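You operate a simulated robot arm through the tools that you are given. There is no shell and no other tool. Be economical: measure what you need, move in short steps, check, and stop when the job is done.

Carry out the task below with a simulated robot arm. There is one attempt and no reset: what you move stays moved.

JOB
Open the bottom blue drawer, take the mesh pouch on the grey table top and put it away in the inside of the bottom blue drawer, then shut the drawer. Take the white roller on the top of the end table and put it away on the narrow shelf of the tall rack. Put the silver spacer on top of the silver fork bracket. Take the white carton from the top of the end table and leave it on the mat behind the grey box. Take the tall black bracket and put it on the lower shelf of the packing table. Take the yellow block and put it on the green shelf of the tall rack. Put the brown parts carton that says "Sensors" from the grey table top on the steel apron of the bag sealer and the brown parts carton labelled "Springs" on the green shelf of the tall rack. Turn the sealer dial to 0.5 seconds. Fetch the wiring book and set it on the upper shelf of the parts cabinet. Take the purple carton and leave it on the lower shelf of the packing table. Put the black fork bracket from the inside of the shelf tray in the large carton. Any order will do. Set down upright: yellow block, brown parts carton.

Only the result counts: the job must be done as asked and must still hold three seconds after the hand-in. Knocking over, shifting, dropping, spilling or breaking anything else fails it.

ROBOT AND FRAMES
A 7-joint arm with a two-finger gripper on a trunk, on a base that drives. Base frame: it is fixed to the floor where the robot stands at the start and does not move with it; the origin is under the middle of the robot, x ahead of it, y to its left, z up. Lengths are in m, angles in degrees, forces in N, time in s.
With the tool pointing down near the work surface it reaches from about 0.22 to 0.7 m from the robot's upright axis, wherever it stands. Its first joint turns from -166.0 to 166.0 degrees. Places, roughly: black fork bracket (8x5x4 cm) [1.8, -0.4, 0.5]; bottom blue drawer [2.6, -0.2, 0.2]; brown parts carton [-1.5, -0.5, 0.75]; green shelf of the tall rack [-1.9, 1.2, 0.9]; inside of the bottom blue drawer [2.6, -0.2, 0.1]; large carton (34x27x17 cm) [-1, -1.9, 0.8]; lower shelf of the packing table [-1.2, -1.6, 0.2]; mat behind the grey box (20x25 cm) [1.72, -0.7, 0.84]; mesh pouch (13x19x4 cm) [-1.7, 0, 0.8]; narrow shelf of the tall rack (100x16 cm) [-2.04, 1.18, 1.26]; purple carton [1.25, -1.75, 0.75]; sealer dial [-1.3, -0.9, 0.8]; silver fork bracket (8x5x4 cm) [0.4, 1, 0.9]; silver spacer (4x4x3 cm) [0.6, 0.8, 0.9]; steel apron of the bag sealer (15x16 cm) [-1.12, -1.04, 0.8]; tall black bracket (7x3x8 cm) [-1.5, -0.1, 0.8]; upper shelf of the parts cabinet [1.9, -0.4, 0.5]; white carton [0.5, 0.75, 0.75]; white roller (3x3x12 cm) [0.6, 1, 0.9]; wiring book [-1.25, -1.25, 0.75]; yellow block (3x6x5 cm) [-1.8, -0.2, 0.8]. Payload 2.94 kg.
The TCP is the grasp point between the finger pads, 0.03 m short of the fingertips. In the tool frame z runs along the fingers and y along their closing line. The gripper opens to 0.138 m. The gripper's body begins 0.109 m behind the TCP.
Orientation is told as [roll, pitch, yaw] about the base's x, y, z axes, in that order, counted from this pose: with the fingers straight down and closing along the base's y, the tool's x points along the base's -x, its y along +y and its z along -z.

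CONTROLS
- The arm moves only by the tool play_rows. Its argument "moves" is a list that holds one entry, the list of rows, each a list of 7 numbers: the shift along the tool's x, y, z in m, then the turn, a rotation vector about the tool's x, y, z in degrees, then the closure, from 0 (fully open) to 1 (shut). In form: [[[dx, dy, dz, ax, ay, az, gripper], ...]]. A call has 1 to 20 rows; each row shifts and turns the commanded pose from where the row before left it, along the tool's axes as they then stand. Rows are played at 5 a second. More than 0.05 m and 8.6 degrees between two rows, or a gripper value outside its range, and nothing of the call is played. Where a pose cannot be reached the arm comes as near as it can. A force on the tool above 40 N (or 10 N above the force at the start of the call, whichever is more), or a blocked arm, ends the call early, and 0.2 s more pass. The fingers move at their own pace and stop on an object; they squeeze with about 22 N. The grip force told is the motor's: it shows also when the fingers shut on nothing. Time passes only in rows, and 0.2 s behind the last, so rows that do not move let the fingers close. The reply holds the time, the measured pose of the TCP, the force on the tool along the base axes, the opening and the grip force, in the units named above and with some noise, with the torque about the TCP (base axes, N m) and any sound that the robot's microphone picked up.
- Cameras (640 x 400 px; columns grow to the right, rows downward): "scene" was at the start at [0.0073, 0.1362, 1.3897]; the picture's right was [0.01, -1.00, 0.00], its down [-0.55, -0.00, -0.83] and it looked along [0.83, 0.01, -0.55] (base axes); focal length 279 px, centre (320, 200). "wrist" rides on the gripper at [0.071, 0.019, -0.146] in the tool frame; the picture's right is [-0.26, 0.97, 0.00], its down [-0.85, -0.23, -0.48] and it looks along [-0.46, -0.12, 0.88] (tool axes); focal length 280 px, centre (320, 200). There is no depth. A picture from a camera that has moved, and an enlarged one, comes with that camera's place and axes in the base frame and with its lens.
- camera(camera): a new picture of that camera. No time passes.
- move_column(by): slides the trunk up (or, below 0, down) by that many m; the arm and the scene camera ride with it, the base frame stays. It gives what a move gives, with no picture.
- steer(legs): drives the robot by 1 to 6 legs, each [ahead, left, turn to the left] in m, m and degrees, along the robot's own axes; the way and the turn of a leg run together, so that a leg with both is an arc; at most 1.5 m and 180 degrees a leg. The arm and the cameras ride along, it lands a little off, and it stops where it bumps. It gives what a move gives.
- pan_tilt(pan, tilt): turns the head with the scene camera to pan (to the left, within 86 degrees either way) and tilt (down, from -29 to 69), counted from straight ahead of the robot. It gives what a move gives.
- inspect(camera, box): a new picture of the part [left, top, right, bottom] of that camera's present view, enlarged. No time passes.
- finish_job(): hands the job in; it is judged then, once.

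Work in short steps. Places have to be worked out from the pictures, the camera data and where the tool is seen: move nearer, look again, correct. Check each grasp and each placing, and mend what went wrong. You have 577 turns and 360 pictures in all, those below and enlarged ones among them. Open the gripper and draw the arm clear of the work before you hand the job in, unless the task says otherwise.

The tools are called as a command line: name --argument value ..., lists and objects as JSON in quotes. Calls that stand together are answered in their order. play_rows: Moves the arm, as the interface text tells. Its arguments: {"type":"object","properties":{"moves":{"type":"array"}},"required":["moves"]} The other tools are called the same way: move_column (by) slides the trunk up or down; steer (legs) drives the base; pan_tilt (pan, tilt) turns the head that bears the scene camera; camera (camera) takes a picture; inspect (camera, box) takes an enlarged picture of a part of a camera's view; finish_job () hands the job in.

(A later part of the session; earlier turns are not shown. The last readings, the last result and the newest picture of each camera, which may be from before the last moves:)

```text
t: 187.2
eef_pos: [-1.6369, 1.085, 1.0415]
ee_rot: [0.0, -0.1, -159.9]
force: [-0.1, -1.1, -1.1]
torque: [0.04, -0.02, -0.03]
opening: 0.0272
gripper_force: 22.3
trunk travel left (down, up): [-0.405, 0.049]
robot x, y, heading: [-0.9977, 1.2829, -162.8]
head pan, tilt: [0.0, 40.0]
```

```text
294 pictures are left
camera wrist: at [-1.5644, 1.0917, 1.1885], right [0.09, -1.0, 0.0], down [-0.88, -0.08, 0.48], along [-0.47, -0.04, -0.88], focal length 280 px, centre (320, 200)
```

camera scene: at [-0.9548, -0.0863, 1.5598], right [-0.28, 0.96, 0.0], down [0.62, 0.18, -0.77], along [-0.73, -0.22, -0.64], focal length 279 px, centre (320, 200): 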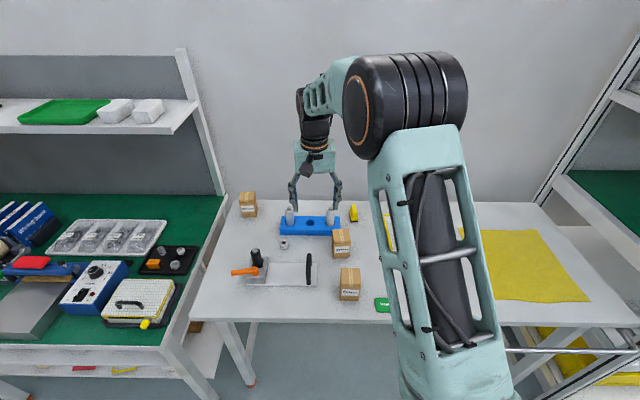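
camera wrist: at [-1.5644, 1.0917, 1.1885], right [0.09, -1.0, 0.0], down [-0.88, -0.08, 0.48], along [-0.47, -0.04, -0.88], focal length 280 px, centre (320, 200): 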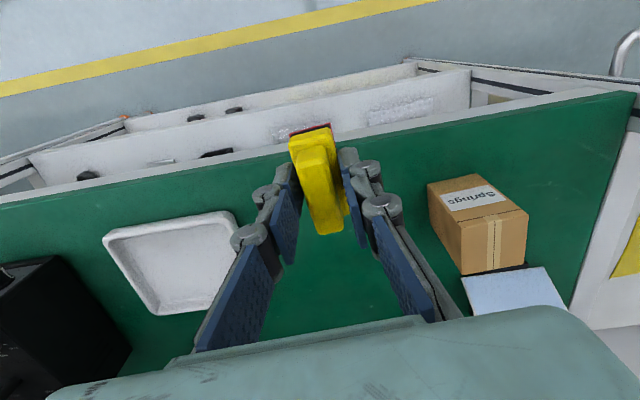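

Between plate and carton. Ahead 0.12, lower to just above the surface.

steer --legs '[[0.12, 0, 0]]'

play_rows --moves '[[[0, 0, 0.04, 0, 0, 0, 1], [0, 0, 0.04, 0, 0, 0, 1], [0, 0, 0.015, 0, 0, 0, 1], [0, 0, 0.006, 0, 0, 0, 1], [0, 0, 0.004, 0, 0, 0, 1]]]'

```text
t: 188.4
eef_pos: [-1.751, 1.0508, 1.0426]
ee_rot: [0.0, 0.0, -159.9]
force: [-0.1, -0.3, -0.3]
torque: [0.02, 0.01, -0.01]
opening: 0.0272
gripper_force: 22.2
trunk travel left (down, up): [-0.405, 0.049]
robot x, y, heading: [-1.112, 1.2467, -162.9]
head pan, tilt: [0.0, 40.0]
```

```text
t: 189.6
eef_pos: [-1.7507, 1.0512, 0.9418]
ee_rot: [-0.1, -0.5, -160.1]
force: [0.0, -0.1, 19.4]
torque: [0.08, -0.14, 0.01]
opening: 0.0276
gripper_force: 21.7
trunk travel left (down, up): [-0.405, 0.049]
robot x, y, heading: [-1.11, 1.249, -163.0]
head pan, tilt: [0.0, 40.0]
```

Contact. Open and rise.

play_rows --moves '[[[0, 0, -0.002, 0, 0, 0, 0.8], [0, 0, 0, 0, 0, 0, 0.6], [0, 0, 0, 0, 0, 0, 0.5], [0, 0, -0.03, 0, 0, 0, 0.5], [0, 0, -0.04, 0, 0, 0, 0.5], [0, 0, -0.05, 0, 0, 0, 0.5]]]'

camera --camera "wrist"

```text
t: 191.0
eef_pos: [-1.7516, 1.0512, 1.0599]
ee_rot: [-0.1, -0.1, -159.9]
force: [0.9, -0.8, 0.1]
torque: [0.02, 0.01, -0.02]
opening: 0.069
gripper_force: 0.1
trunk travel left (down, up): [-0.405, 0.049]
robot x, y, heading: [-1.1095, 1.2438, -162.9]
head pan, tilt: [0.0, 40.0]
```

```text
293 pictures are left
camera wrist: at [-1.6774, 1.0574, 1.2058], right [0.09, -1.0, 0.0], down [-0.88, -0.08, 0.48], along [-0.47, -0.04, -0.88], focal length 280 px, centre (320, 200)
```

wrist: 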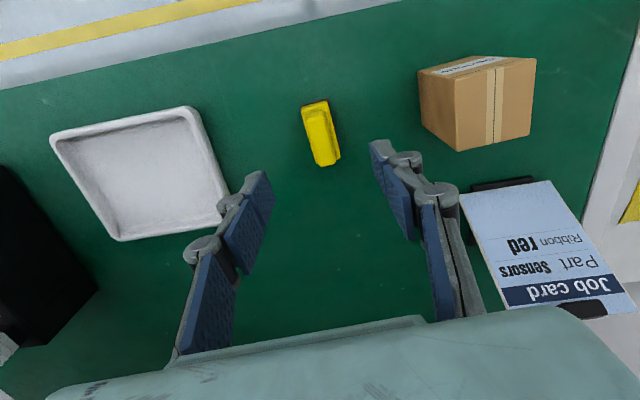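

Yellow block stands on the shelf. Next the Sensors carton (≈(-1.682,-0.606)): drive to the left end of the grey table.

steer --legs '[[-0.28, 0, 0], [0, 1.485, 0], [0.6, 0, 0]]'

camera --camera "wrist"

camera --camera "scene"

```text
t: 208.7
eef_pos: [-1.6101, -0.4764, 1.0591]
ee_rot: [0.0, 0.0, -159.1]
force: [-0.2, -0.5, -0.8]
torque: [-0.03, 0.01, 0.01]
opening: 0.0691
gripper_force: 0.1
trunk travel left (down, up): [-0.405, 0.049]
robot x, y, heading: [-0.9723, -0.2751, -162.6]
head pan, tilt: [0.0, 40.0]
```

```text
292 pictures are left
camera wrist: at [-1.537, -0.4691, 1.2053], right [0.1, -1.0, 0.0], down [-0.88, -0.09, 0.48], along [-0.47, -0.05, -0.88], focal length 280 px, centre (320, 200)
```

wrist: 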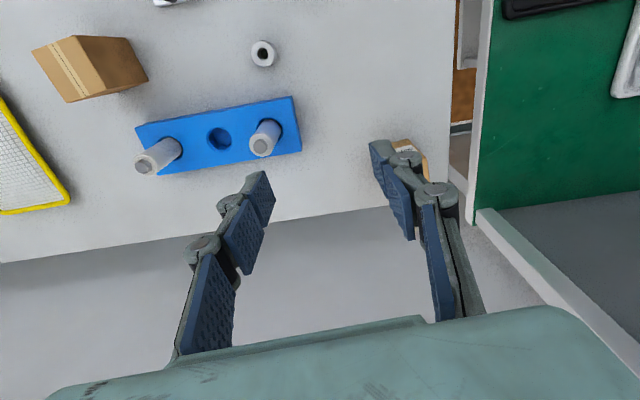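

```text
291 pictures are left
camera scene: at [-0.9369, -0.4028, 1.5598], right [-0.3, 0.95, 0.0], down [0.61, 0.2, -0.77], along [-0.73, -0.23, -0.64], focal length 279 px, centre (320, 200)
```

scene: 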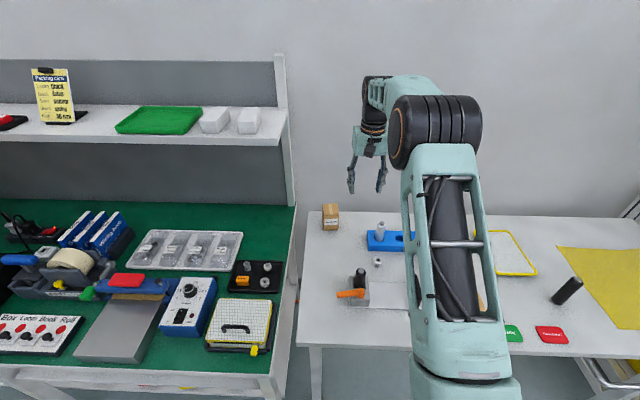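

Drive 0.09 ahead and move the hand above the Sensors carton.

steer --legs '[[0.09, 0, 0]]'

play_rows --moves '[[[-0.008, 0.034, 0, 0, 0, 0, 0.2], [-0.008, 0.034, 0, 0, 0, 0, 0.2], [-0.008, 0.034, 0, 0, 0, 0, 0.2]]]'

camera --camera "wrist"

```text
t: 209.8
eef_pos: [-1.6949, -0.5036, 1.0597]
ee_rot: [0.0, 0.0, -159.2]
force: [-0.3, -0.3, -0.2]
torque: [0.01, 0.02, 0.0]
opening: 0.0689
gripper_force: 0.1
trunk travel left (down, up): [-0.405, 0.049]
robot x, y, heading: [-1.0626, -0.3001, -162.3]
head pan, tilt: [0.0, 40.0]
```

```text
t: 210.6
eef_pos: [-1.6814, -0.6074, 1.0578]
ee_rot: [0.0, -0.1, -159.2]
force: [0.0, -0.1, 0.4]
torque: [0.0, -0.03, 0.01]
opening: 0.1104
gripper_force: 0.1
trunk travel left (down, up): [-0.405, 0.049]
robot x, y, heading: [-1.059, -0.3013, -162.3]
head pan, tilt: [0.0, 40.0]
```

```text
290 pictures are left
camera wrist: at [-1.6093, -0.6021, 1.2042], right [0.1, -1.0, 0.0], down [-0.88, -0.09, 0.48], along [-0.47, -0.05, -0.88], focal length 280 px, centre (320, 200)
```

wrist: 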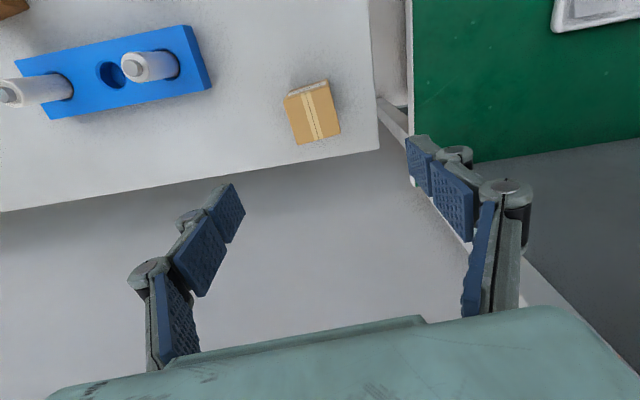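

Nearly centred; shift 7 mm, descend, grip, lift.

play_rows --moves '[[[0.002, -0.006, 0, 0, 0, 0, 0.2], [0, 0, 0.05, 0, 0, 0, 0.2], [0, 0, 0.05, 0, 0, 0, 0.2], [0, 0, 0.05, 0, 0, 0, 0.2], [0, 0, 0.05, 0, 0, 0, 0.2], [0, 0, 0.022, 0, 0, 0, 0.2], [0, 0, 0, 0, 0, 0, 0.2], [0, 0, 0, 0, 0, 0, 1], [0, 0, 0, 0, 0, 0, 1], [0, 0, 0, 0, 0, 0, 1], [0, 0, -0.03, 0, 0, 0, 1], [0, 0, -0.05, 0, 0, 0, 1], [0, 0, -0.05, 0, 0, 0, 1], [0, 0, -0.05, 0, 0, 0, 1], [0, 0, -0.05, 0, 0, 0, 1]]]'

camera --camera "wrist"

```text
t: 213.8
eef_pos: [-1.6812, -0.6011, 1.0674]
ee_rot: [-0.1, 0.1, -159.2]
force: [0.3, 0.0, -1.5]
torque: [0.01, 0.01, 0.03]
opening: 0.0554
gripper_force: 22.5
trunk travel left (down, up): [-0.405, 0.049]
robot x, y, heading: [-1.0553, -0.3017, -162.6]
head pan, tilt: [0.0, 40.0]
```

```text
289 pictures are left
camera wrist: at [-1.6085, -0.5932, 1.2134], right [0.1, -1.0, 0.0], down [-0.88, -0.09, 0.48], along [-0.47, -0.05, -0.88], focal length 280 px, centre (320, 200)
```

wrist: 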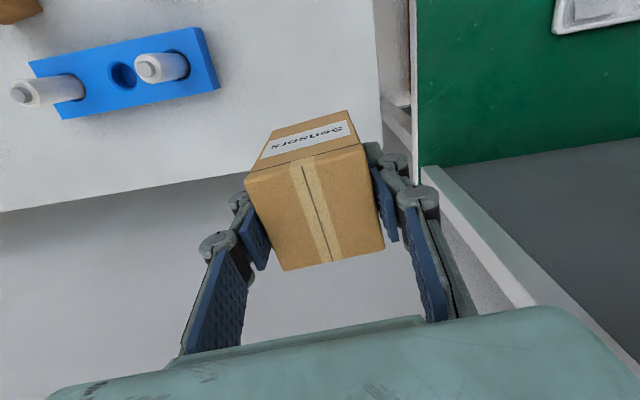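

Sensors held. Back 0.55 m, slide left 0.58 m to face the bag sealer, and look.

steer --legs '[[-0.6, 0, 0], [0, 0.585, 0]]'

camera --camera "scene"

camera --camera "wrist"

```text
t: 222.4
eef_pos: [-0.9287, -0.9818, 1.0678]
ee_rot: [0.0, 0.1, -158.5]
force: [0.0, -0.2, -1.7]
torque: [-0.03, 0.0, 0.0]
opening: 0.0552
gripper_force: 22.1
trunk travel left (down, up): [-0.405, 0.049]
robot x, y, heading: [-0.3101, -0.6709, -161.5]
head pan, tilt: [0.0, 40.0]
```

```text
288 pictures are left
camera scene: at [-0.2721, -0.8031, 1.5598], right [-0.32, 0.95, 0.0], down [0.61, 0.2, -0.77], along [-0.73, -0.24, -0.64], focal length 279 px, centre (320, 200)
```

scene: 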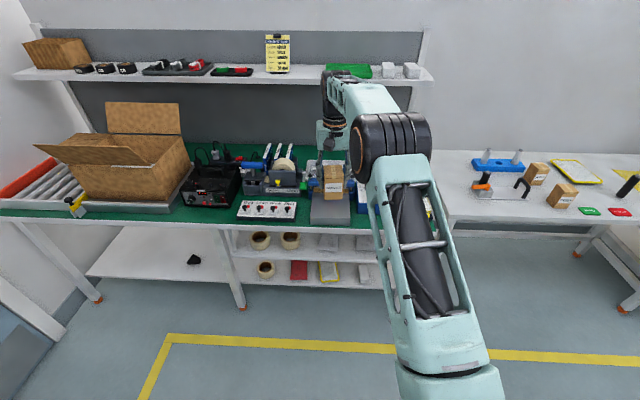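

```text
287 pictures are left
camera wrist: at [-0.8564, -0.974, 1.2129], right [0.11, -0.99, 0.0], down [-0.87, -0.1, 0.48], along [-0.47, -0.05, -0.88], focal length 280 px, centre (320, 200)
```

wrist: 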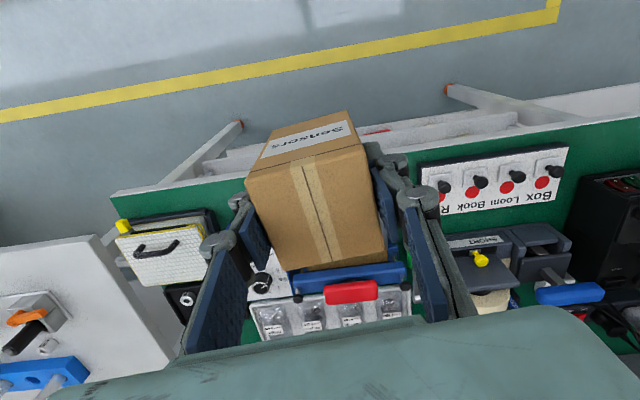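

I zoom in on the sealer to locate the apron around the held carton.

inspect --camera "scene" --box '[230, 130, 410, 240]'

```text
3.56 times, centred on (320, 185) of scene
camera zoom: at [-0.2721, -0.8031, 1.5598], right [-0.32, 0.95, 0.0], down [0.61, 0.2, -0.77], along [-0.73, -0.24, -0.64], focal length 993 px, centre (320, 253)
```

zoom: 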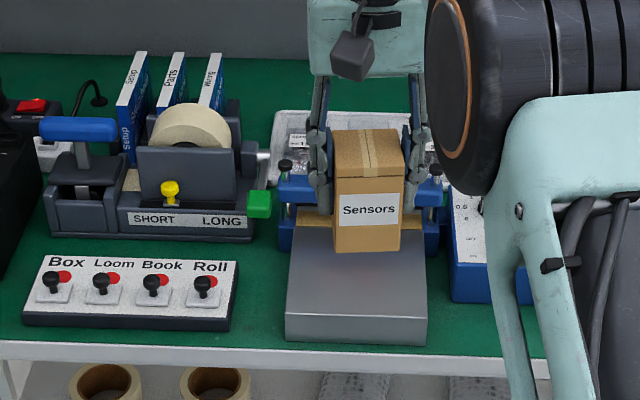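

Apron: z≈0.795, front-middle ≈(-1.051,-1.015). Target carton centre (-1.117,-1.036): drive ahead 0.195, then lower.

steer --legs '[[0.195, 0, 0]]'

play_rows --moves '[[[0, 0, 0.05, 0, 0, 0, 1], [0, 0, 0.05, 0, 0, 0, 1], [0, 0, 0.05, 0, 0, 0, 1]]]'

inspect --camera "scene" --box '[240, 120, 420, 260]'

camera --camera "wrist"

```text
t: 224.0
eef_pos: [-1.114, -1.0438, 1.0669]
ee_rot: [0.1, 0.0, -158.5]
force: [-0.6, 0.6, -1.6]
torque: [-0.01, 0.0, 0.02]
opening: 0.0551
gripper_force: 22.4
trunk travel left (down, up): [-0.405, 0.049]
robot x, y, heading: [-0.4934, -0.7333, -161.6]
head pan, tilt: [0.0, 40.0]
```

```text
t: 224.8
eef_pos: [-1.1155, -1.0445, 0.9178]
ee_rot: [-0.1, 0.0, -158.5]
force: [-0.4, -0.9, -1.6]
torque: [0.01, -0.07, 0.01]
opening: 0.0556
gripper_force: 22.0
trunk travel left (down, up): [-0.405, 0.049]
robot x, y, heading: [-0.494, -0.7343, -161.9]
head pan, tilt: [0.0, 40.0]
```

```text
2.86 times, centred on (330, 190) of scene
camera zoom: at [-0.4583, -0.8651, 1.5598], right [-0.32, 0.95, 0.0], down [0.61, 0.2, -0.77], along [-0.73, -0.24, -0.64], focal length 798 px, centre (291, 229)
```

zoom: 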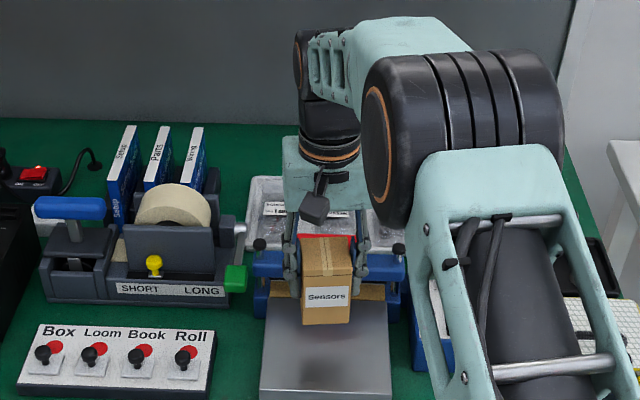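

```text
284 pictures are left
camera wrist: at [-1.0428, -1.0361, 1.0626], right [0.11, -0.99, 0.0], down [-0.87, -0.1, 0.48], along [-0.47, -0.05, -0.88], focal length 280 px, centre (320, 200)
```

wrist: 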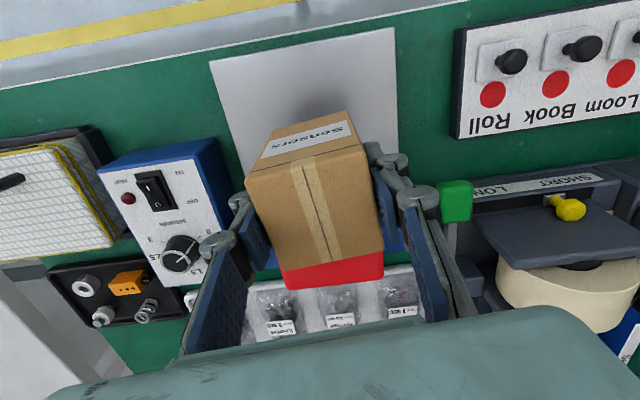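

Clear of the jaw by ~5 cm. Lower to contact.

play_rows --moves '[[[0, 0, 0.04, 0, 0, 0, 1], [0, 0, 0.02, 0, 0, 0, 1], [0, 0, 0.006, 0, 0, 0, 1], [0, 0, 0.004, 0, 0, 0, 1]]]'

play_rows --moves '[[[0, 0, 0.004, 0, 0, 0, 1]]]'

```text
t: 225.8
eef_pos: [-1.1134, -1.0437, 0.8517]
ee_rot: [0.0, -0.5, -158.5]
force: [3.3, 1.2, 18.7]
torque: [0.08, -0.09, 0.05]
opening: 0.0555
gripper_force: 22.0
trunk travel left (down, up): [-0.405, 0.049]
robot x, y, heading: [-0.4906, -0.7342, -161.6]
head pan, tilt: [0.0, 40.0]
```

```text
t: 226.2
eef_pos: [-1.1152, -1.0433, 0.8459]
ee_rot: [0.0, -0.4, -158.4]
force: [-2.0, -0.5, 19.0]
torque: [0.0, 0.01, -0.07]
opening: 0.0556
gripper_force: 22.2
trunk travel left (down, up): [-0.405, 0.049]
robot x, y, heading: [-0.4913, -0.734, -161.5]
head pan, tilt: [0.0, 40.0]
```

Contact on the apron. Release, rise, and check.

play_rows --moves '[[[0, 0, -0.003, 0, 0, 0, 0.8], [0, 0, 0, 0, 0, 0, 0.45], [0, 0, 0, 0, 0, 0, 0.4], [0, 0, -0.04, 0, 0, 0, 0.4], [0, 0, -0.05, 0, 0, 0, 0.4], [0, 0, -0.05, 0, 0, 0, 0.4], [0, 0, -0.05, 0, 0, 0, 0.4]]]'

camera --camera "wrist"

```text
t: 227.8
eef_pos: [-1.1135, -1.0437, 1.0347]
ee_rot: [0.0, 0.0, -158.5]
force: [0.1, -0.1, 0.2]
torque: [0.0, -0.02, 0.01]
opening: 0.0832
gripper_force: 0.0
trunk travel left (down, up): [-0.405, 0.049]
robot x, y, heading: [-0.4907, -0.7362, -161.5]
head pan, tilt: [0.0, 40.0]
```

```text
283 pictures are left
camera wrist: at [-1.0409, -1.0362, 1.1815], right [0.11, -0.99, 0.0], down [-0.87, -0.1, 0.48], along [-0.47, -0.05, -0.88], focal length 280 px, centre (320, 200)
```

wrist: 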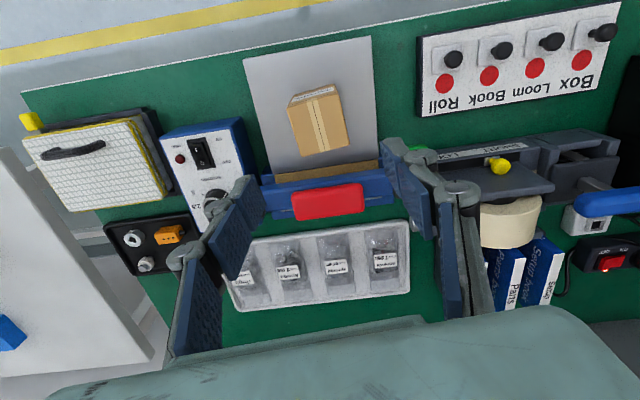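

Carton stands on the apron. Now the sealer dial: zoom in.

inspect --camera "wrist" --box '[140, 100, 270, 230]'

inspect --camera "scene" --box '[330, 120, 480, 260]'

```text
3.08 times, centred on (205, 165) of wrist
camera zoom: at [-1.0409, -1.0362, 1.1815], right [0.11, -0.99, 0.0], down [-0.87, -0.1, 0.48], along [-0.47, -0.05, -0.88], focal length 863 px, centre (674, 308)
```

zoom: 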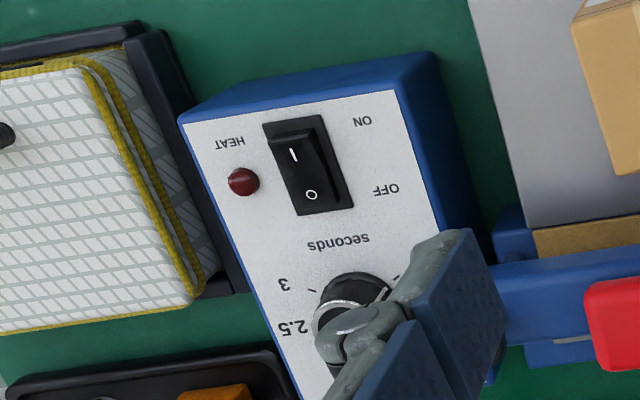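

```text
2.86 times, centred on (405, 190) of scene
camera zoom: at [-0.4571, -0.8645, 1.5597], right [-0.32, 0.95, 0.0], down [0.61, 0.2, -0.77], along [-0.73, -0.24, -0.64], focal length 798 px, centre (77, 229)
```

zoom: 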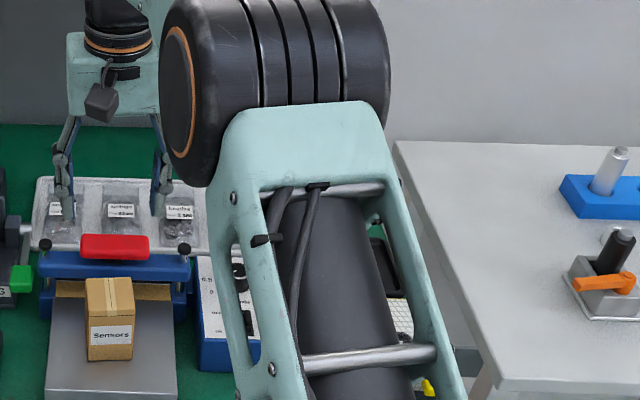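

Dial centre ≈(-1.233,-0.919). Drive 0.15 closer and bring the hand above it.

steer --legs '[[0.15, 0, 0]]'

play_rows --moves '[[[0.021, -0.038, 0, 0, 0, 0, 0.6], [0.021, -0.038, 0, 0, 0, 0, 0.6], [0.021, -0.038, 0, 0, 0, 0, 0.6], [0.021, -0.038, 0, 0, 0, 0, 0.6]]]'

camera --camera "wrist"

inspect --camera "wrist" --box '[250, 60, 390, 180]'

```text
t: 229.2
eef_pos: [-1.2567, -1.0906, 1.0349]
ee_rot: [0.0, 0.0, -158.5]
force: [0.1, 0.3, -0.5]
torque: [0.0, -0.01, 0.01]
opening: 0.0828
gripper_force: 0.2
trunk travel left (down, up): [-0.405, 0.049]
robot x, y, heading: [-0.6364, -0.7813, -161.9]
head pan, tilt: [0.0, 40.0]
```

```text
t: 230.2
eef_pos: [-1.2334, -0.9181, 1.0353]
ee_rot: [0.0, 0.0, -158.5]
force: [0.2, -0.1, 0.2]
torque: [-0.02, 0.03, 0.01]
opening: 0.0553
gripper_force: 0.0
trunk travel left (down, up): [-0.405, 0.049]
robot x, y, heading: [-0.6362, -0.7815, -161.5]
head pan, tilt: [0.0, 40.0]
```

```text
280 pictures are left
camera wrist: at [-1.1611, -0.9096, 1.1805], right [0.11, -0.99, 0.0], down [-0.87, -0.1, 0.48], along [-0.47, -0.05, -0.88], focal length 280 px, centre (320, 200)
```

wrist: 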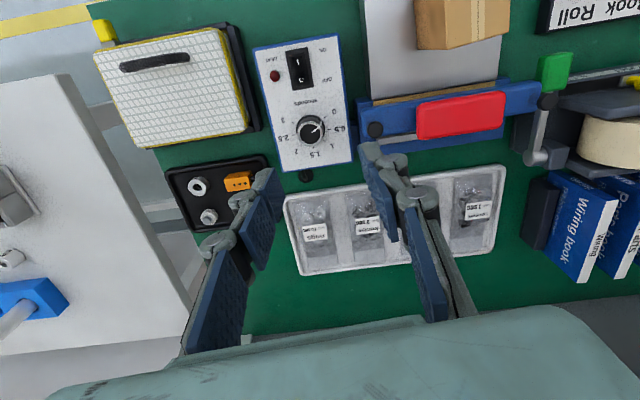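

```text
3.33 times, centred on (320, 120) of wrist
camera zoom: at [-1.1611, -0.9096, 1.1805], right [0.11, -0.99, 0.0], down [-0.87, -0.1, 0.48], along [-0.47, -0.05, -0.88], focal length 935 px, centre (320, 467)
```

zoom: 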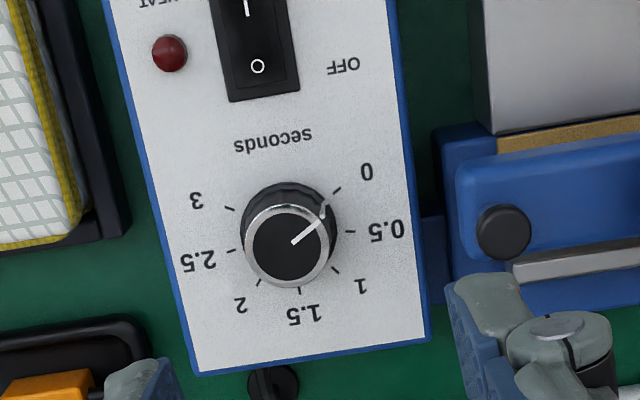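

The dial pointer is at 0; 0.5 is ~45° clockwise seen from above (+45° about tool z). Knob at ≈(-1.25,-0.909). Lower to 0.915 and look again.

play_rows --moves '[[[-0.012, -0.0145, 0, 0, 0, 0, 0.5], [0, 0, 0.04, 0, 0, 0, 0.5], [0, 0, 0.04, 0, 0, 0, 0.5], [0, 0, 0.04, 0, 0, 0, 0.5]]]'

camera --camera "wrist"

inspect --camera "wrist" --box '[260, 80, 380, 200]'

```text
t: 231.2
eef_pos: [-1.2501, -0.9103, 0.914]
ee_rot: [0.0, 0.0, -158.4]
force: [0.2, 0.2, -1.0]
torque: [-0.02, 0.02, -0.01]
opening: 0.0692
gripper_force: 0.0
trunk travel left (down, up): [-0.405, 0.049]
robot x, y, heading: [-0.6342, -0.7808, -161.7]
head pan, tilt: [0.0, 40.0]
```

```text
278 pictures are left
camera wrist: at [-1.179, -0.9017, 1.0597], right [0.11, -0.99, 0.0], down [-0.87, -0.1, 0.48], along [-0.47, -0.05, -0.88], focal length 280 px, centre (320, 200)
```

wrist: 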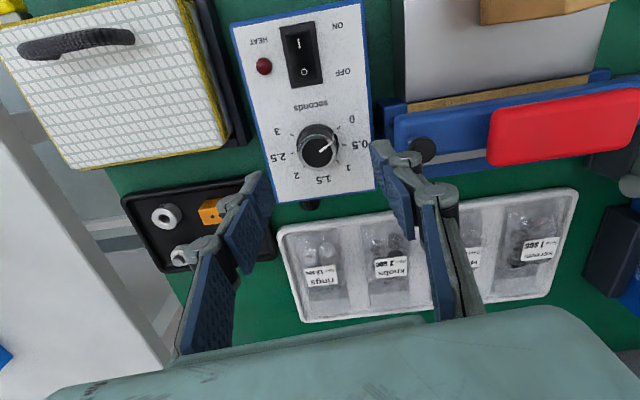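

```text
3.33 times, centred on (320, 140) of wrist
camera zoom: at [-1.179, -0.9017, 1.0597], right [0.11, -0.99, 0.0], down [-0.87, -0.1, 0.48], along [-0.47, -0.05, -0.88], focal length 935 px, centre (320, 400)
```

zoom: 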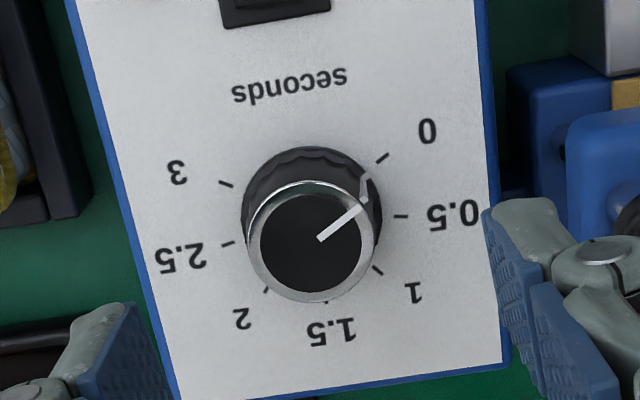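

Knob well below the grasp axis (panel z≈0.828). Shift 2-3 mm, descend to 0.866, then look before gripping.

play_rows --moves '[[[-0.0025, -0.002, 0.02, 0, 0, 0, 0.5], [0, 0, 0.02, 0, 0, 0, 0.5], [0, 0, 0.008, 0, 0, 0, 0.5]]]'

camera --camera "wrist"

```text
t: 232.0
eef_pos: [-1.2535, -0.9089, 0.8674]
ee_rot: [0.0, -0.1, -158.5]
force: [0.8, -0.5, -1.1]
torque: [0.02, 0.01, -0.01]
opening: 0.0689
gripper_force: 0.1
trunk travel left (down, up): [-0.405, 0.049]
robot x, y, heading: [-0.6351, -0.7834, -161.5]
head pan, tilt: [0.0, 40.0]
```

```text
276 pictures are left
camera wrist: at [-1.1816, -0.9007, 1.0124], right [0.11, -0.99, 0.0], down [-0.87, -0.1, 0.48], along [-0.47, -0.05, -0.88], focal length 280 px, centre (320, 200)
```

wrist: 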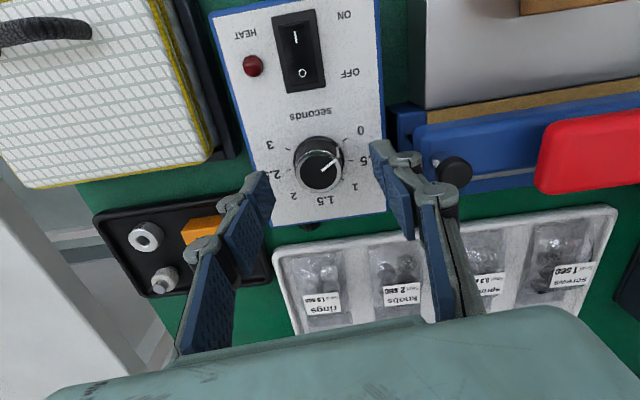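

Knob seems a bit lower than thought; go down 15 mm more and look.

play_rows --moves '[[[0, 0, 0.015, 0, 0, 0, 0.5]]]'

inspect --camera "wrist" --box '[230, 90, 430, 260]'

```text
t: 232.4
eef_pos: [-1.2539, -0.908, 0.8513]
ee_rot: [0.0, 0.0, -158.6]
force: [0.5, 0.2, -0.8]
torque: [0.0, -0.01, 0.02]
opening: 0.0689
gripper_force: 0.1
trunk travel left (down, up): [-0.405, 0.049]
robot x, y, heading: [-0.6371, -0.785, -161.5]
head pan, tilt: [0.0, 40.0]
```

```text
2.35 times, centred on (330, 175) of wrist
camera zoom: at [-1.1816, -0.9004, 0.9976], right [0.11, -0.99, 0.0], down [-0.87, -0.1, 0.48], along [-0.47, -0.05, -0.88], focal length 660 px, centre (296, 259)
```

zoom: 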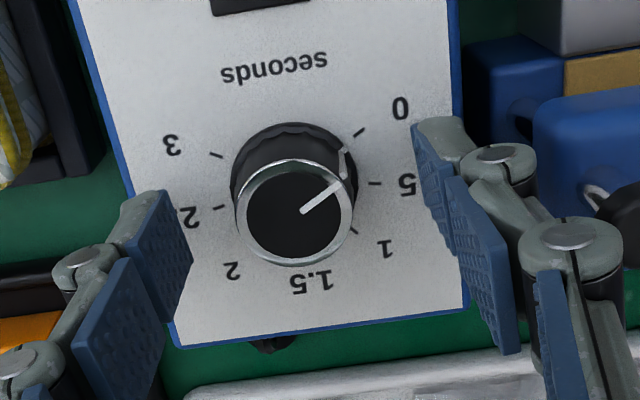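

Finger tips are at panel level around the knob. Raise 3 mm, grip, then turn +36° in steps.

play_rows --moves '[[[0, 0, -0.003, 0, 0, 0, 0.5], [0, 0, 0, 0, 0, 0, 1], [0, 0, 0, 0, 0, 0, 1], [0, 0, 0, 0, 0, 0, 1]]]'

inspect --camera "wrist" --box '[230, 90, 430, 260]'

```text
t: 233.4
eef_pos: [-1.2536, -0.9067, 0.8547]
ee_rot: [-0.1, 0.0, -158.5]
force: [-0.7, 2.5, -0.7]
torque: [0.06, 0.13, -0.01]
opening: 0.032
gripper_force: 45.5
trunk travel left (down, up): [-0.405, 0.049]
robot x, y, heading: [-0.6359, -0.7825, -161.7]
head pan, tilt: [0.0, 40.0]
```

```text
2.35 times, centred on (330, 175) of wrist
camera zoom: at [-1.1819, -0.8997, 1.0007], right [0.11, -0.99, 0.0], down [-0.87, -0.1, 0.48], along [-0.47, -0.05, -0.88], focal length 660 px, centre (296, 259)
```

zoom: 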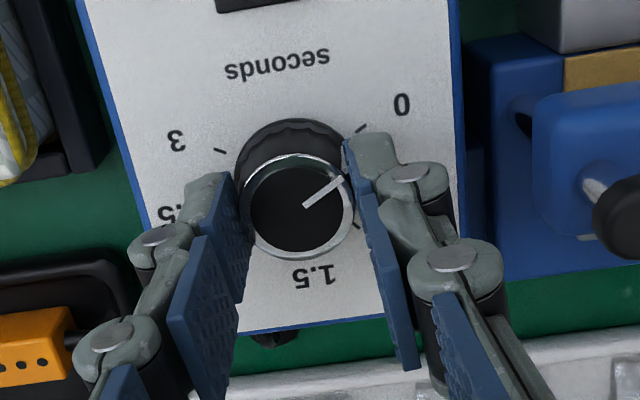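

Gripped at 3.2 cm. Turn +35° about tool z.

play_rows --moves '[[[0, 0, 0, 0, 0, 5, 1], [0, 0, 0, 0, 0, 5, 1], [0, 0, 0, 0, 0, 5, 1], [0, 0, 0, 0, 0, 5, 1], [0, 0, 0, 0, 0, 5, 1], [0, 0, 0, 0, 0, 5, 1], [0, 0, 0, 0, 0, 5, 1], [0, 0, 0, 0, 0, 0, 1]]]'

inspect --camera "wrist" --box '[230, 90, 430, 260]'

```text
t: 235.2
eef_pos: [-1.2551, -0.9085, 0.8546]
ee_rot: [0.0, -0.1, 166.4]
force: [-6.9, 8.1, 0.1]
torque: [0.26, 0.03, -0.04]
opening: 0.0318
gripper_force: 44.8
trunk travel left (down, up): [-0.405, 0.049]
robot x, y, heading: [-0.6369, -0.7834, -161.6]
head pan, tilt: [0.0, 40.0]
```

```text
2.35 times, centred on (330, 175) of wrist
camera zoom: at [-1.1905, -0.9433, 1.0007], right [-0.48, -0.88, 0.0], down [-0.77, 0.42, 0.48], along [-0.42, 0.23, -0.88], focal length 660 px, centre (296, 259)
```

zoom: 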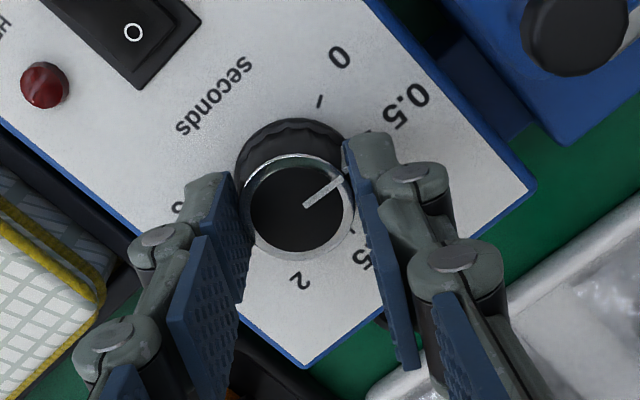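

The knob turned with the hand. Open, rise a little and read it.

play_rows --moves '[[[0, 0, 0, 0, 0, 0, 0.5], [0, 0, 0, 0, 0, 0, 0.4], [0, 0, -0.02, 0, 0, 0, 0.3], [0, 0, -0.04, 0, 0, 0, 0.3]]]'

inspect --camera "wrist" --box '[250, 70, 390, 190]'

```text
t: 236.2
eef_pos: [-1.2529, -0.9091, 0.9155]
ee_rot: [0.0, 0.0, 166.5]
force: [0.2, 0.0, -0.7]
torque: [-0.05, 0.04, 0.01]
opening: 0.0967
gripper_force: 0.0
trunk travel left (down, up): [-0.405, 0.049]
robot x, y, heading: [-0.6377, -0.7851, -161.6]
head pan, tilt: [0.0, 40.0]
```

```text
3.33 times, centred on (320, 130) of wrist
camera zoom: at [-1.1894, -0.9446, 1.0609], right [-0.48, -0.88, 0.0], down [-0.77, 0.42, 0.48], along [-0.42, 0.23, -0.88], focal length 935 px, centre (320, 433)
```

zoom: 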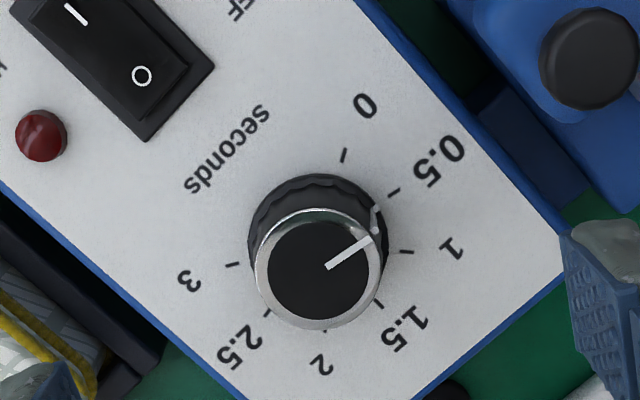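

Projecting ticks and pointer, the pointer lies within ~1° of the 0.5 tick. Dial done. Raise the hand, restore yaw, and look at the wiring book.

play_rows --moves '[[[0, 0, -0.05, 0, 0, 0, 0.3], [0, 0, -0.05, 0, 0, 0, 0.3], [0, 0, -0.05, 0, 0, 0, 0.3], [0, 0, 0, 0, 0, -8, 0], [0, 0, 0, 0, 0, -8, 0], [0, 0, 0, 0, 0, -8, 0], [0, 0, 0, 0, 0, -8, 0], [0.01, 0.045, 0, 0, 0, 0, 0], [0.01, 0.045, 0, 0, 0, 0, 0], [0, 0.045, 0, 0, 0, 0, 0], [0, 0.045, 0, 0, 0, 0, 0]]]'

camera --camera "wrist"

camera --camera "scene"

```text
t: 238.6
eef_pos: [-1.1771, -1.0738, 1.0655]
ee_rot: [-0.2, -0.1, -161.5]
force: [0.2, -0.1, 0.2]
torque: [0.01, 0.01, -0.02]
opening: 0.1379
gripper_force: 0.2
trunk travel left (down, up): [-0.405, 0.049]
robot x, y, heading: [-0.6357, -0.777, -161.6]
head pan, tilt: [0.0, 40.0]
```

```text
271 pictures are left
camera wrist: at [-1.1043, -1.0703, 1.2105], right [0.06, -1.0, 0.0], down [-0.88, -0.05, 0.48], along [-0.48, -0.03, -0.88], focal length 280 px, centre (320, 200)
```

wrist: 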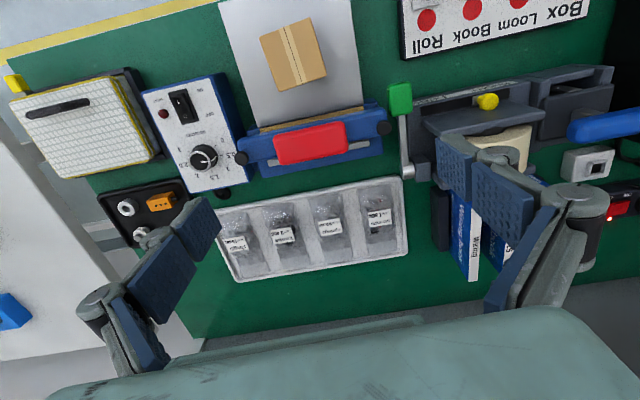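

```text
270 pictures are left
camera scene: at [-0.6, -0.913, 1.5597], right [-0.32, 0.95, 0.0], down [0.61, 0.2, -0.77], along [-0.73, -0.24, -0.64], focal length 279 px, centre (320, 200)
```

scene: 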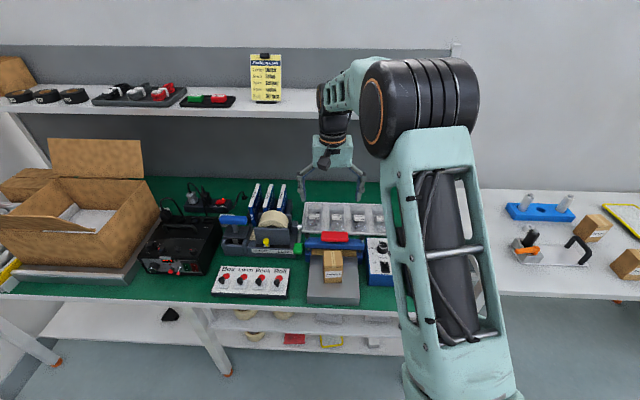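

Zoom in on the books.

inspect --camera "scene" --box '[200, 160, 340, 270]'

inspect --camera "wrist" --box '[380, 60, 640, 300]'

```text
3.64 times, centred on (270, 215) of scene
camera zoom: at [-0.6, -0.913, 1.5597], right [-0.32, 0.95, 0.0], down [0.61, 0.2, -0.77], along [-0.73, -0.24, -0.64], focal length 1015 px, centre (502, 146)
```

zoom: 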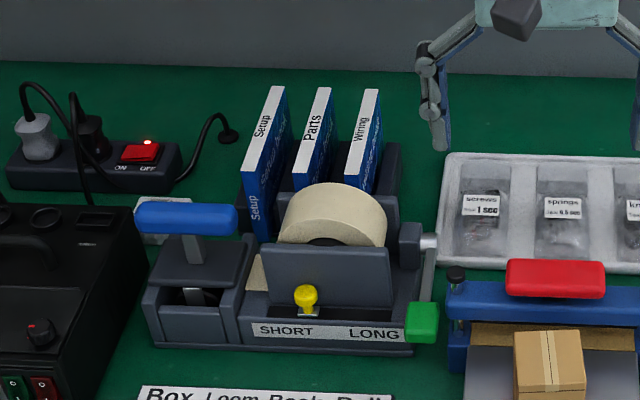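

```text
1.67 times, centred on (510, 180) of wrist
camera zoom: at [-1.1043, -1.0703, 1.2105], right [0.06, -1.0, 0.0], down [-0.88, -0.05, 0.48], along [-0.48, -0.03, -0.88], focal length 467 px, centre (3, 233)
```

zoom: 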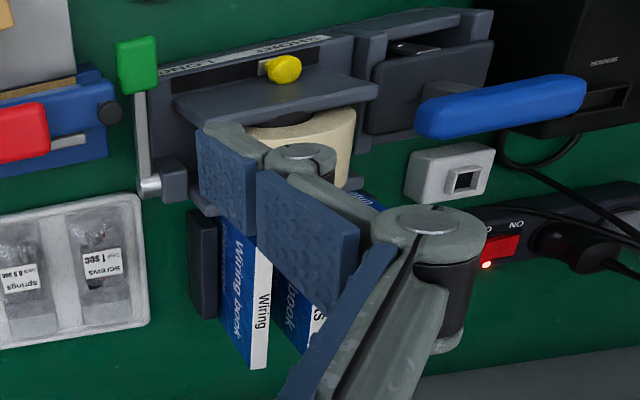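

Wiring book: top edge runs in depth from F 1.594 to 1.745 at L≈0.852, top z≈0.883. I shift left 0.19, square the heading, and drive ahead 0.13.

steer --legs '[[0, 0.187, -1.2], [0.13, 0, 0]]'

camera --camera "wrist"

```text
t: 241.7
eef_pos: [-1.2505, -1.2791, 1.0647]
ee_rot: [0.0, 0.0, -162.7]
force: [-0.6, 0.2, -0.4]
torque: [0.0, 0.0, 0.0]
opening: 0.1382
gripper_force: 0.0
trunk travel left (down, up): [-0.405, 0.049]
robot x, y, heading: [-0.7078, -0.9983, -162.8]
head pan, tilt: [0.0, 40.0]
```

```text
267 pictures are left
camera wrist: at [-1.1777, -1.2758, 1.2103], right [0.04, -1.0, 0.0], down [-0.88, -0.03, 0.48], along [-0.48, -0.02, -0.88], focal length 280 px, centre (320, 200)
```

wrist: 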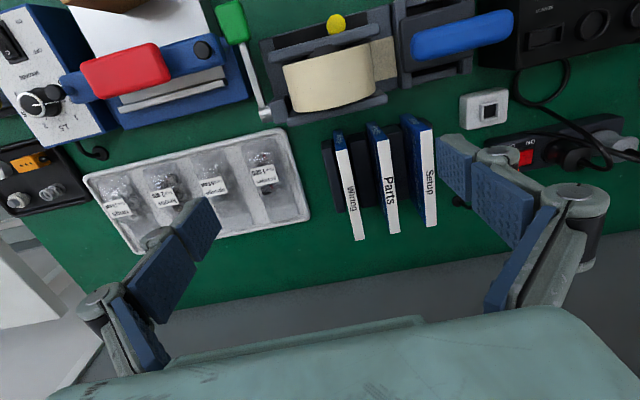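

Precise book axis: -166.5°. Move over the book, turn 3.8°, narrow the fingers to 4.5 cm, then look.

play_rows --moves '[[[-0.029, 0.0054, 0, 0, 0, 0, 0.67], [-0.029, 0.0054, 0, 0, 0, 0, 0.67], [-0.0282, 0.0053, 0, 0, 0, 3.8, 0.67], [0, 0, 0.04, 0, 0, 0, 0.67], [0, 0, 0.04, 0, 0, 0, 0.67]]]'

camera --camera "wrist"

inspect --camera "wrist" --box '[240, 40, 420, 200]'

```text
t: 242.9
eef_pos: [-1.3287, -1.3199, 0.9842]
ee_rot: [0.0, 0.1, -166.5]
force: [0.7, 0.5, 0.3]
torque: [-0.01, 0.03, 0.01]
opening: 0.0455
gripper_force: 0.1
trunk travel left (down, up): [-0.405, 0.049]
robot x, y, heading: [-0.7011, -0.9991, -162.9]
head pan, tilt: [0.0, 40.0]
```

```text
266 pictures are left
camera wrist: at [-1.2555, -1.3222, 1.13], right [-0.03, -1.0, 0.0], down [-0.88, 0.03, 0.48], along [-0.48, 0.01, -0.88], focal length 280 px, centre (320, 200)
```

wrist: 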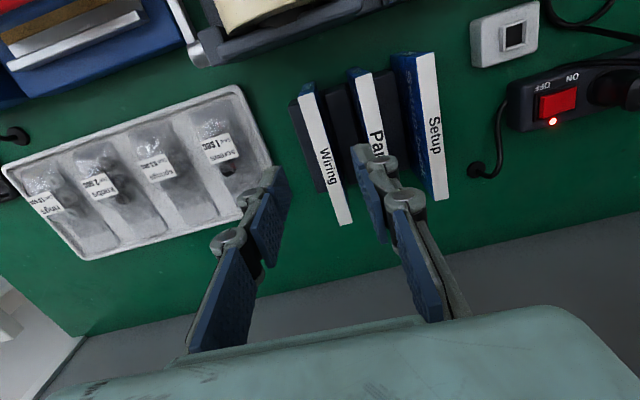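

```text
2.50 times, centred on (330, 120) of wrist
camera zoom: at [-1.2555, -1.3222, 1.13], right [-0.03, -1.0, 0.0], down [-0.88, 0.03, 0.48], along [-0.48, 0.01, -0.88], focal length 701 px, centre (295, 400)
```

zoom: 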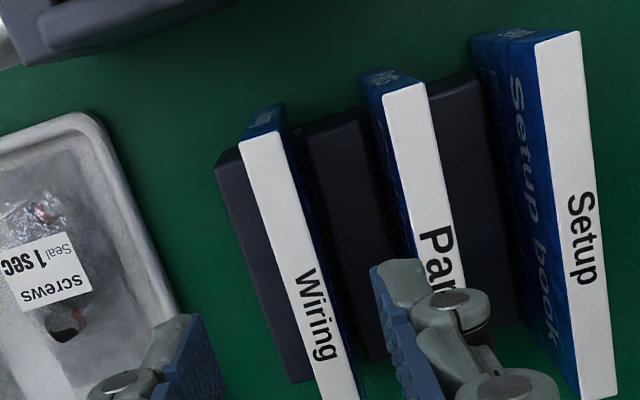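

Fingers straddle the book; I narrow to 3.4 cm to stay clear of the Parts book, shift 2.5 mm, descend to z≈0.883, grip and lift.

play_rows --moves '[[[0, -0.0025, 0, 0, 0, 0, 0.755], [0, 0, 0.03, 0, 0, 0, 0.755], [0, 0, 0.03, 0, 0, 0, 0.755], [0, 0, 0.02, 0, 0, 0, 0.755]]]'

inspect --camera "wrist" --box '[240, 60, 420, 240]'

```text
t: 243.9
eef_pos: [-1.3285, -1.3165, 0.9062]
ee_rot: [0.0, 0.0, -166.5]
force: [0.5, -0.1, -0.3]
torque: [-0.02, 0.02, -0.02]
opening: 0.0339
gripper_force: 0.0
trunk travel left (down, up): [-0.405, 0.049]
robot x, y, heading: [-0.7014, -0.9976, -162.8]
head pan, tilt: [0.0, 40.0]
```

```text
2.22 times, centred on (330, 150) of wrist
camera zoom: at [-1.2548, -1.3196, 1.0509], right [-0.03, -1.0, 0.0], down [-0.88, 0.03, 0.48], along [-0.48, 0.01, -0.88], focal length 623 px, centre (298, 311)
```

zoom: 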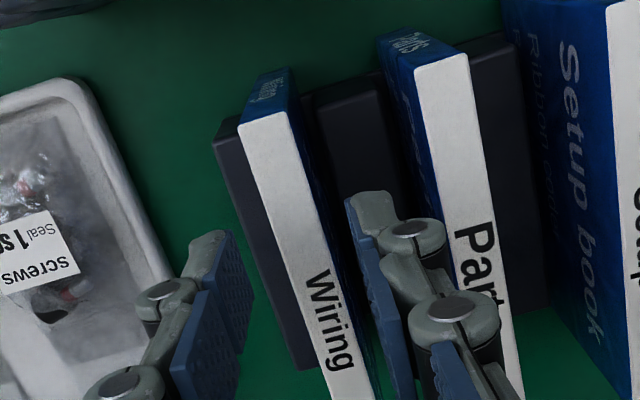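

Book lies between the tips. Down 24 mm, close, check.

play_rows --moves '[[[0, -0.001, 0.024, 0, 0, 0, 0.755], [0, 0, 0, 0, 0, 0, 0.9], [0, 0, 0, 0, 0, 0, 1], [0, 0, 0, 0, 0, 0, 1], [0, 0, 0, 0, 0, 0, 1]]]'

play_rows --moves '[[[0, 0, -0.02, 0, 0, 0, 1], [0, 0, -0.03, 0, 0, 0, 1], [0, 0, -0.03, 0, 0, 0, 1], [0, 0, -0.03, 0, 0, 0, 1], [0, 0, -0.03, 0, 0, 0, 1], [0, 0, -0.03, 0, 0, 0, 1]]]'

camera --camera "wrist"

camera --camera "scene"

```text
t: 245.1
eef_pos: [-1.3281, -1.3157, 0.8812]
ee_rot: [0.1, 0.0, -166.5]
force: [0.4, -0.1, 0.2]
torque: [0.02, -0.05, -0.02]
opening: 0.0156
gripper_force: 22.4
trunk travel left (down, up): [-0.405, 0.049]
robot x, y, heading: [-0.7034, -0.9981, -162.8]
head pan, tilt: [0.0, 40.0]
```

```text
t: 246.5
eef_pos: [-1.3281, -1.3164, 1.0519]
ee_rot: [0.0, -0.1, -166.5]
force: [-0.4, 0.1, -2.0]
torque: [-0.01, -0.06, 0.01]
opening: 0.0156
gripper_force: 22.2
trunk travel left (down, up): [-0.405, 0.049]
robot x, y, heading: [-0.7054, -0.9976, -162.8]
head pan, tilt: [0.0, 40.0]
```

```text
263 pictures are left
camera wrist: at [-1.255, -1.3185, 1.197], right [-0.03, -1.0, 0.0], down [-0.88, 0.03, 0.48], along [-0.48, 0.01, -0.88], focal length 280 px, centre (320, 200)
```

wrist: 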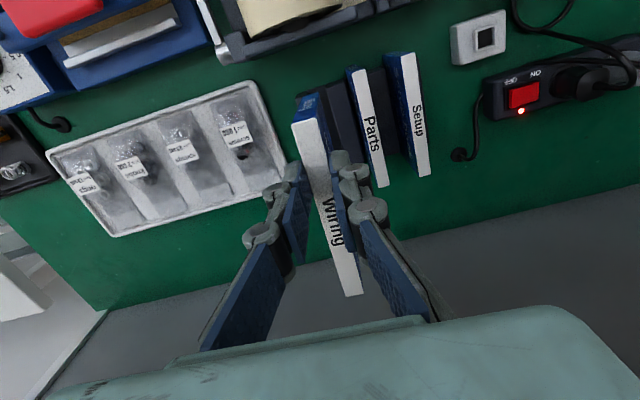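

```text
262 pictures are left
camera scene: at [-0.6693, -1.1293, 1.5598], right [-0.3, 0.96, 0.0], down [0.61, 0.19, -0.77], along [-0.73, -0.23, -0.64], focal length 279 px, centre (320, 200)
```

scene: 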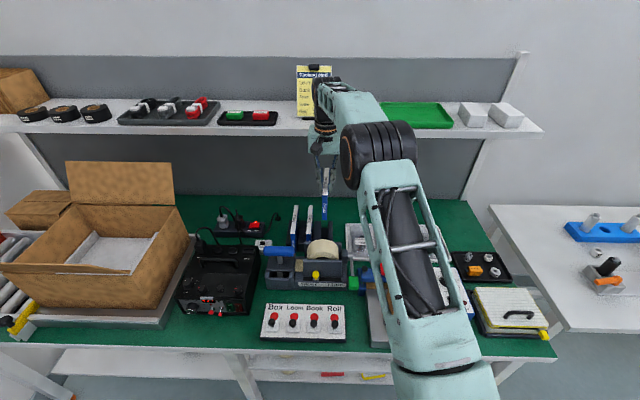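

Book is out. Raise the trunk a bit for clearance over the tape dispenser and back off 0.6 m.

move_column --by 0.045

steer --legs '[[-0.7, 0, 0]]'

camera --camera "scene"

```text
t: 247.4
eef_pos: [-1.3281, -1.317, 1.0955]
ee_rot: [0.1, 0.0, -166.5]
force: [0.6, 0.2, -2.2]
torque: [0.06, -0.07, -0.01]
opening: 0.0156
gripper_force: 22.5
trunk travel left (down, up): [-0.45, 0.004]
robot x, y, heading: [-0.7008, -0.9957, -162.8]
head pan, tilt: [0.0, 40.0]
```

```text
t: 251.2
eef_pos: [-0.6669, -1.1117, 1.0958]
ee_rot: [0.0, 0.0, -166.6]
force: [-0.2, -0.1, -0.8]
torque: [0.02, -0.03, -0.02]
opening: 0.0159
gripper_force: 22.2
trunk travel left (down, up): [-0.45, 0.004]
robot x, y, heading: [-0.0427, -0.7925, -163.0]
head pan, tilt: [0.0, 40.0]
```

```text
261 pictures are left
camera scene: at [-0.0072, -0.9252, 1.6048], right [-0.29, 0.96, 0.0], down [0.61, 0.19, -0.77], along [-0.73, -0.23, -0.64], focal length 279 px, centre (320, 200)
```

scene: 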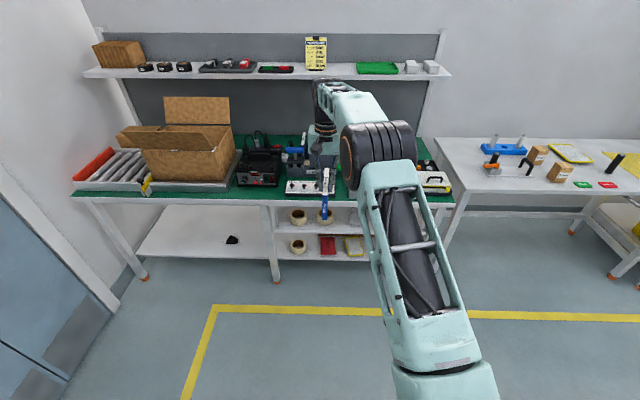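

Move to the room's free centre, then turn 180° towards the parts cabinet.

steer --legs '[[0.04, -0.74, 0], [0, 0, 90], [0, 0, 90]]'

pan_tilt --pan 0 --tilt 25

camera --camera "scene"

```text
t: 265.8
eef_pos: [0.3332, 0.2096, 1.0949]
ee_rot: [0.1, 0.0, 12.7]
force: [-0.2, 0.0, -1.4]
torque: [0.0, 0.06, 0.0]
opening: 0.0155
gripper_force: 22.2
trunk travel left (down, up): [-0.45, 0.004]
robot x, y, heading: [-0.2983, -0.0985, 16.4]
head pan, tilt: [0.0, 40.0]
```

```text
t: 266.5
eef_pos: [0.3341, 0.2087, 1.0956]
ee_rot: [0.0, 0.1, 12.7]
force: [0.4, 0.5, -1.1]
torque: [-0.01, 0.05, -0.01]
opening: 0.0155
gripper_force: 22.3
trunk travel left (down, up): [-0.45, 0.004]
robot x, y, heading: [-0.2935, -0.0986, 16.4]
head pan, tilt: [0.0, 25.0]
```

```text
260 pictures are left
camera scene: at [-0.3239, 0.034, 1.628], right [0.28, -0.96, 0.0], down [-0.41, -0.12, -0.91], along [0.87, 0.26, -0.42], focal length 279 px, centre (320, 200)
```

scene: 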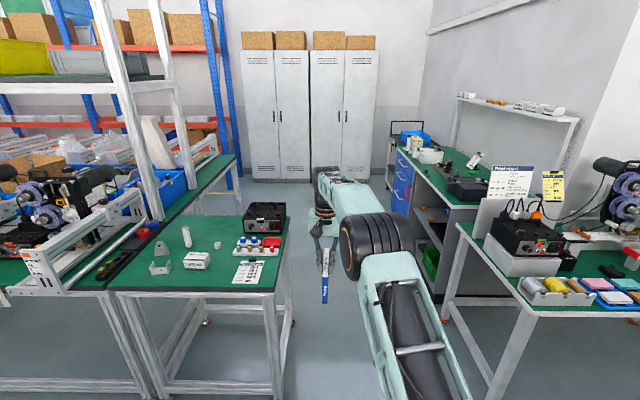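

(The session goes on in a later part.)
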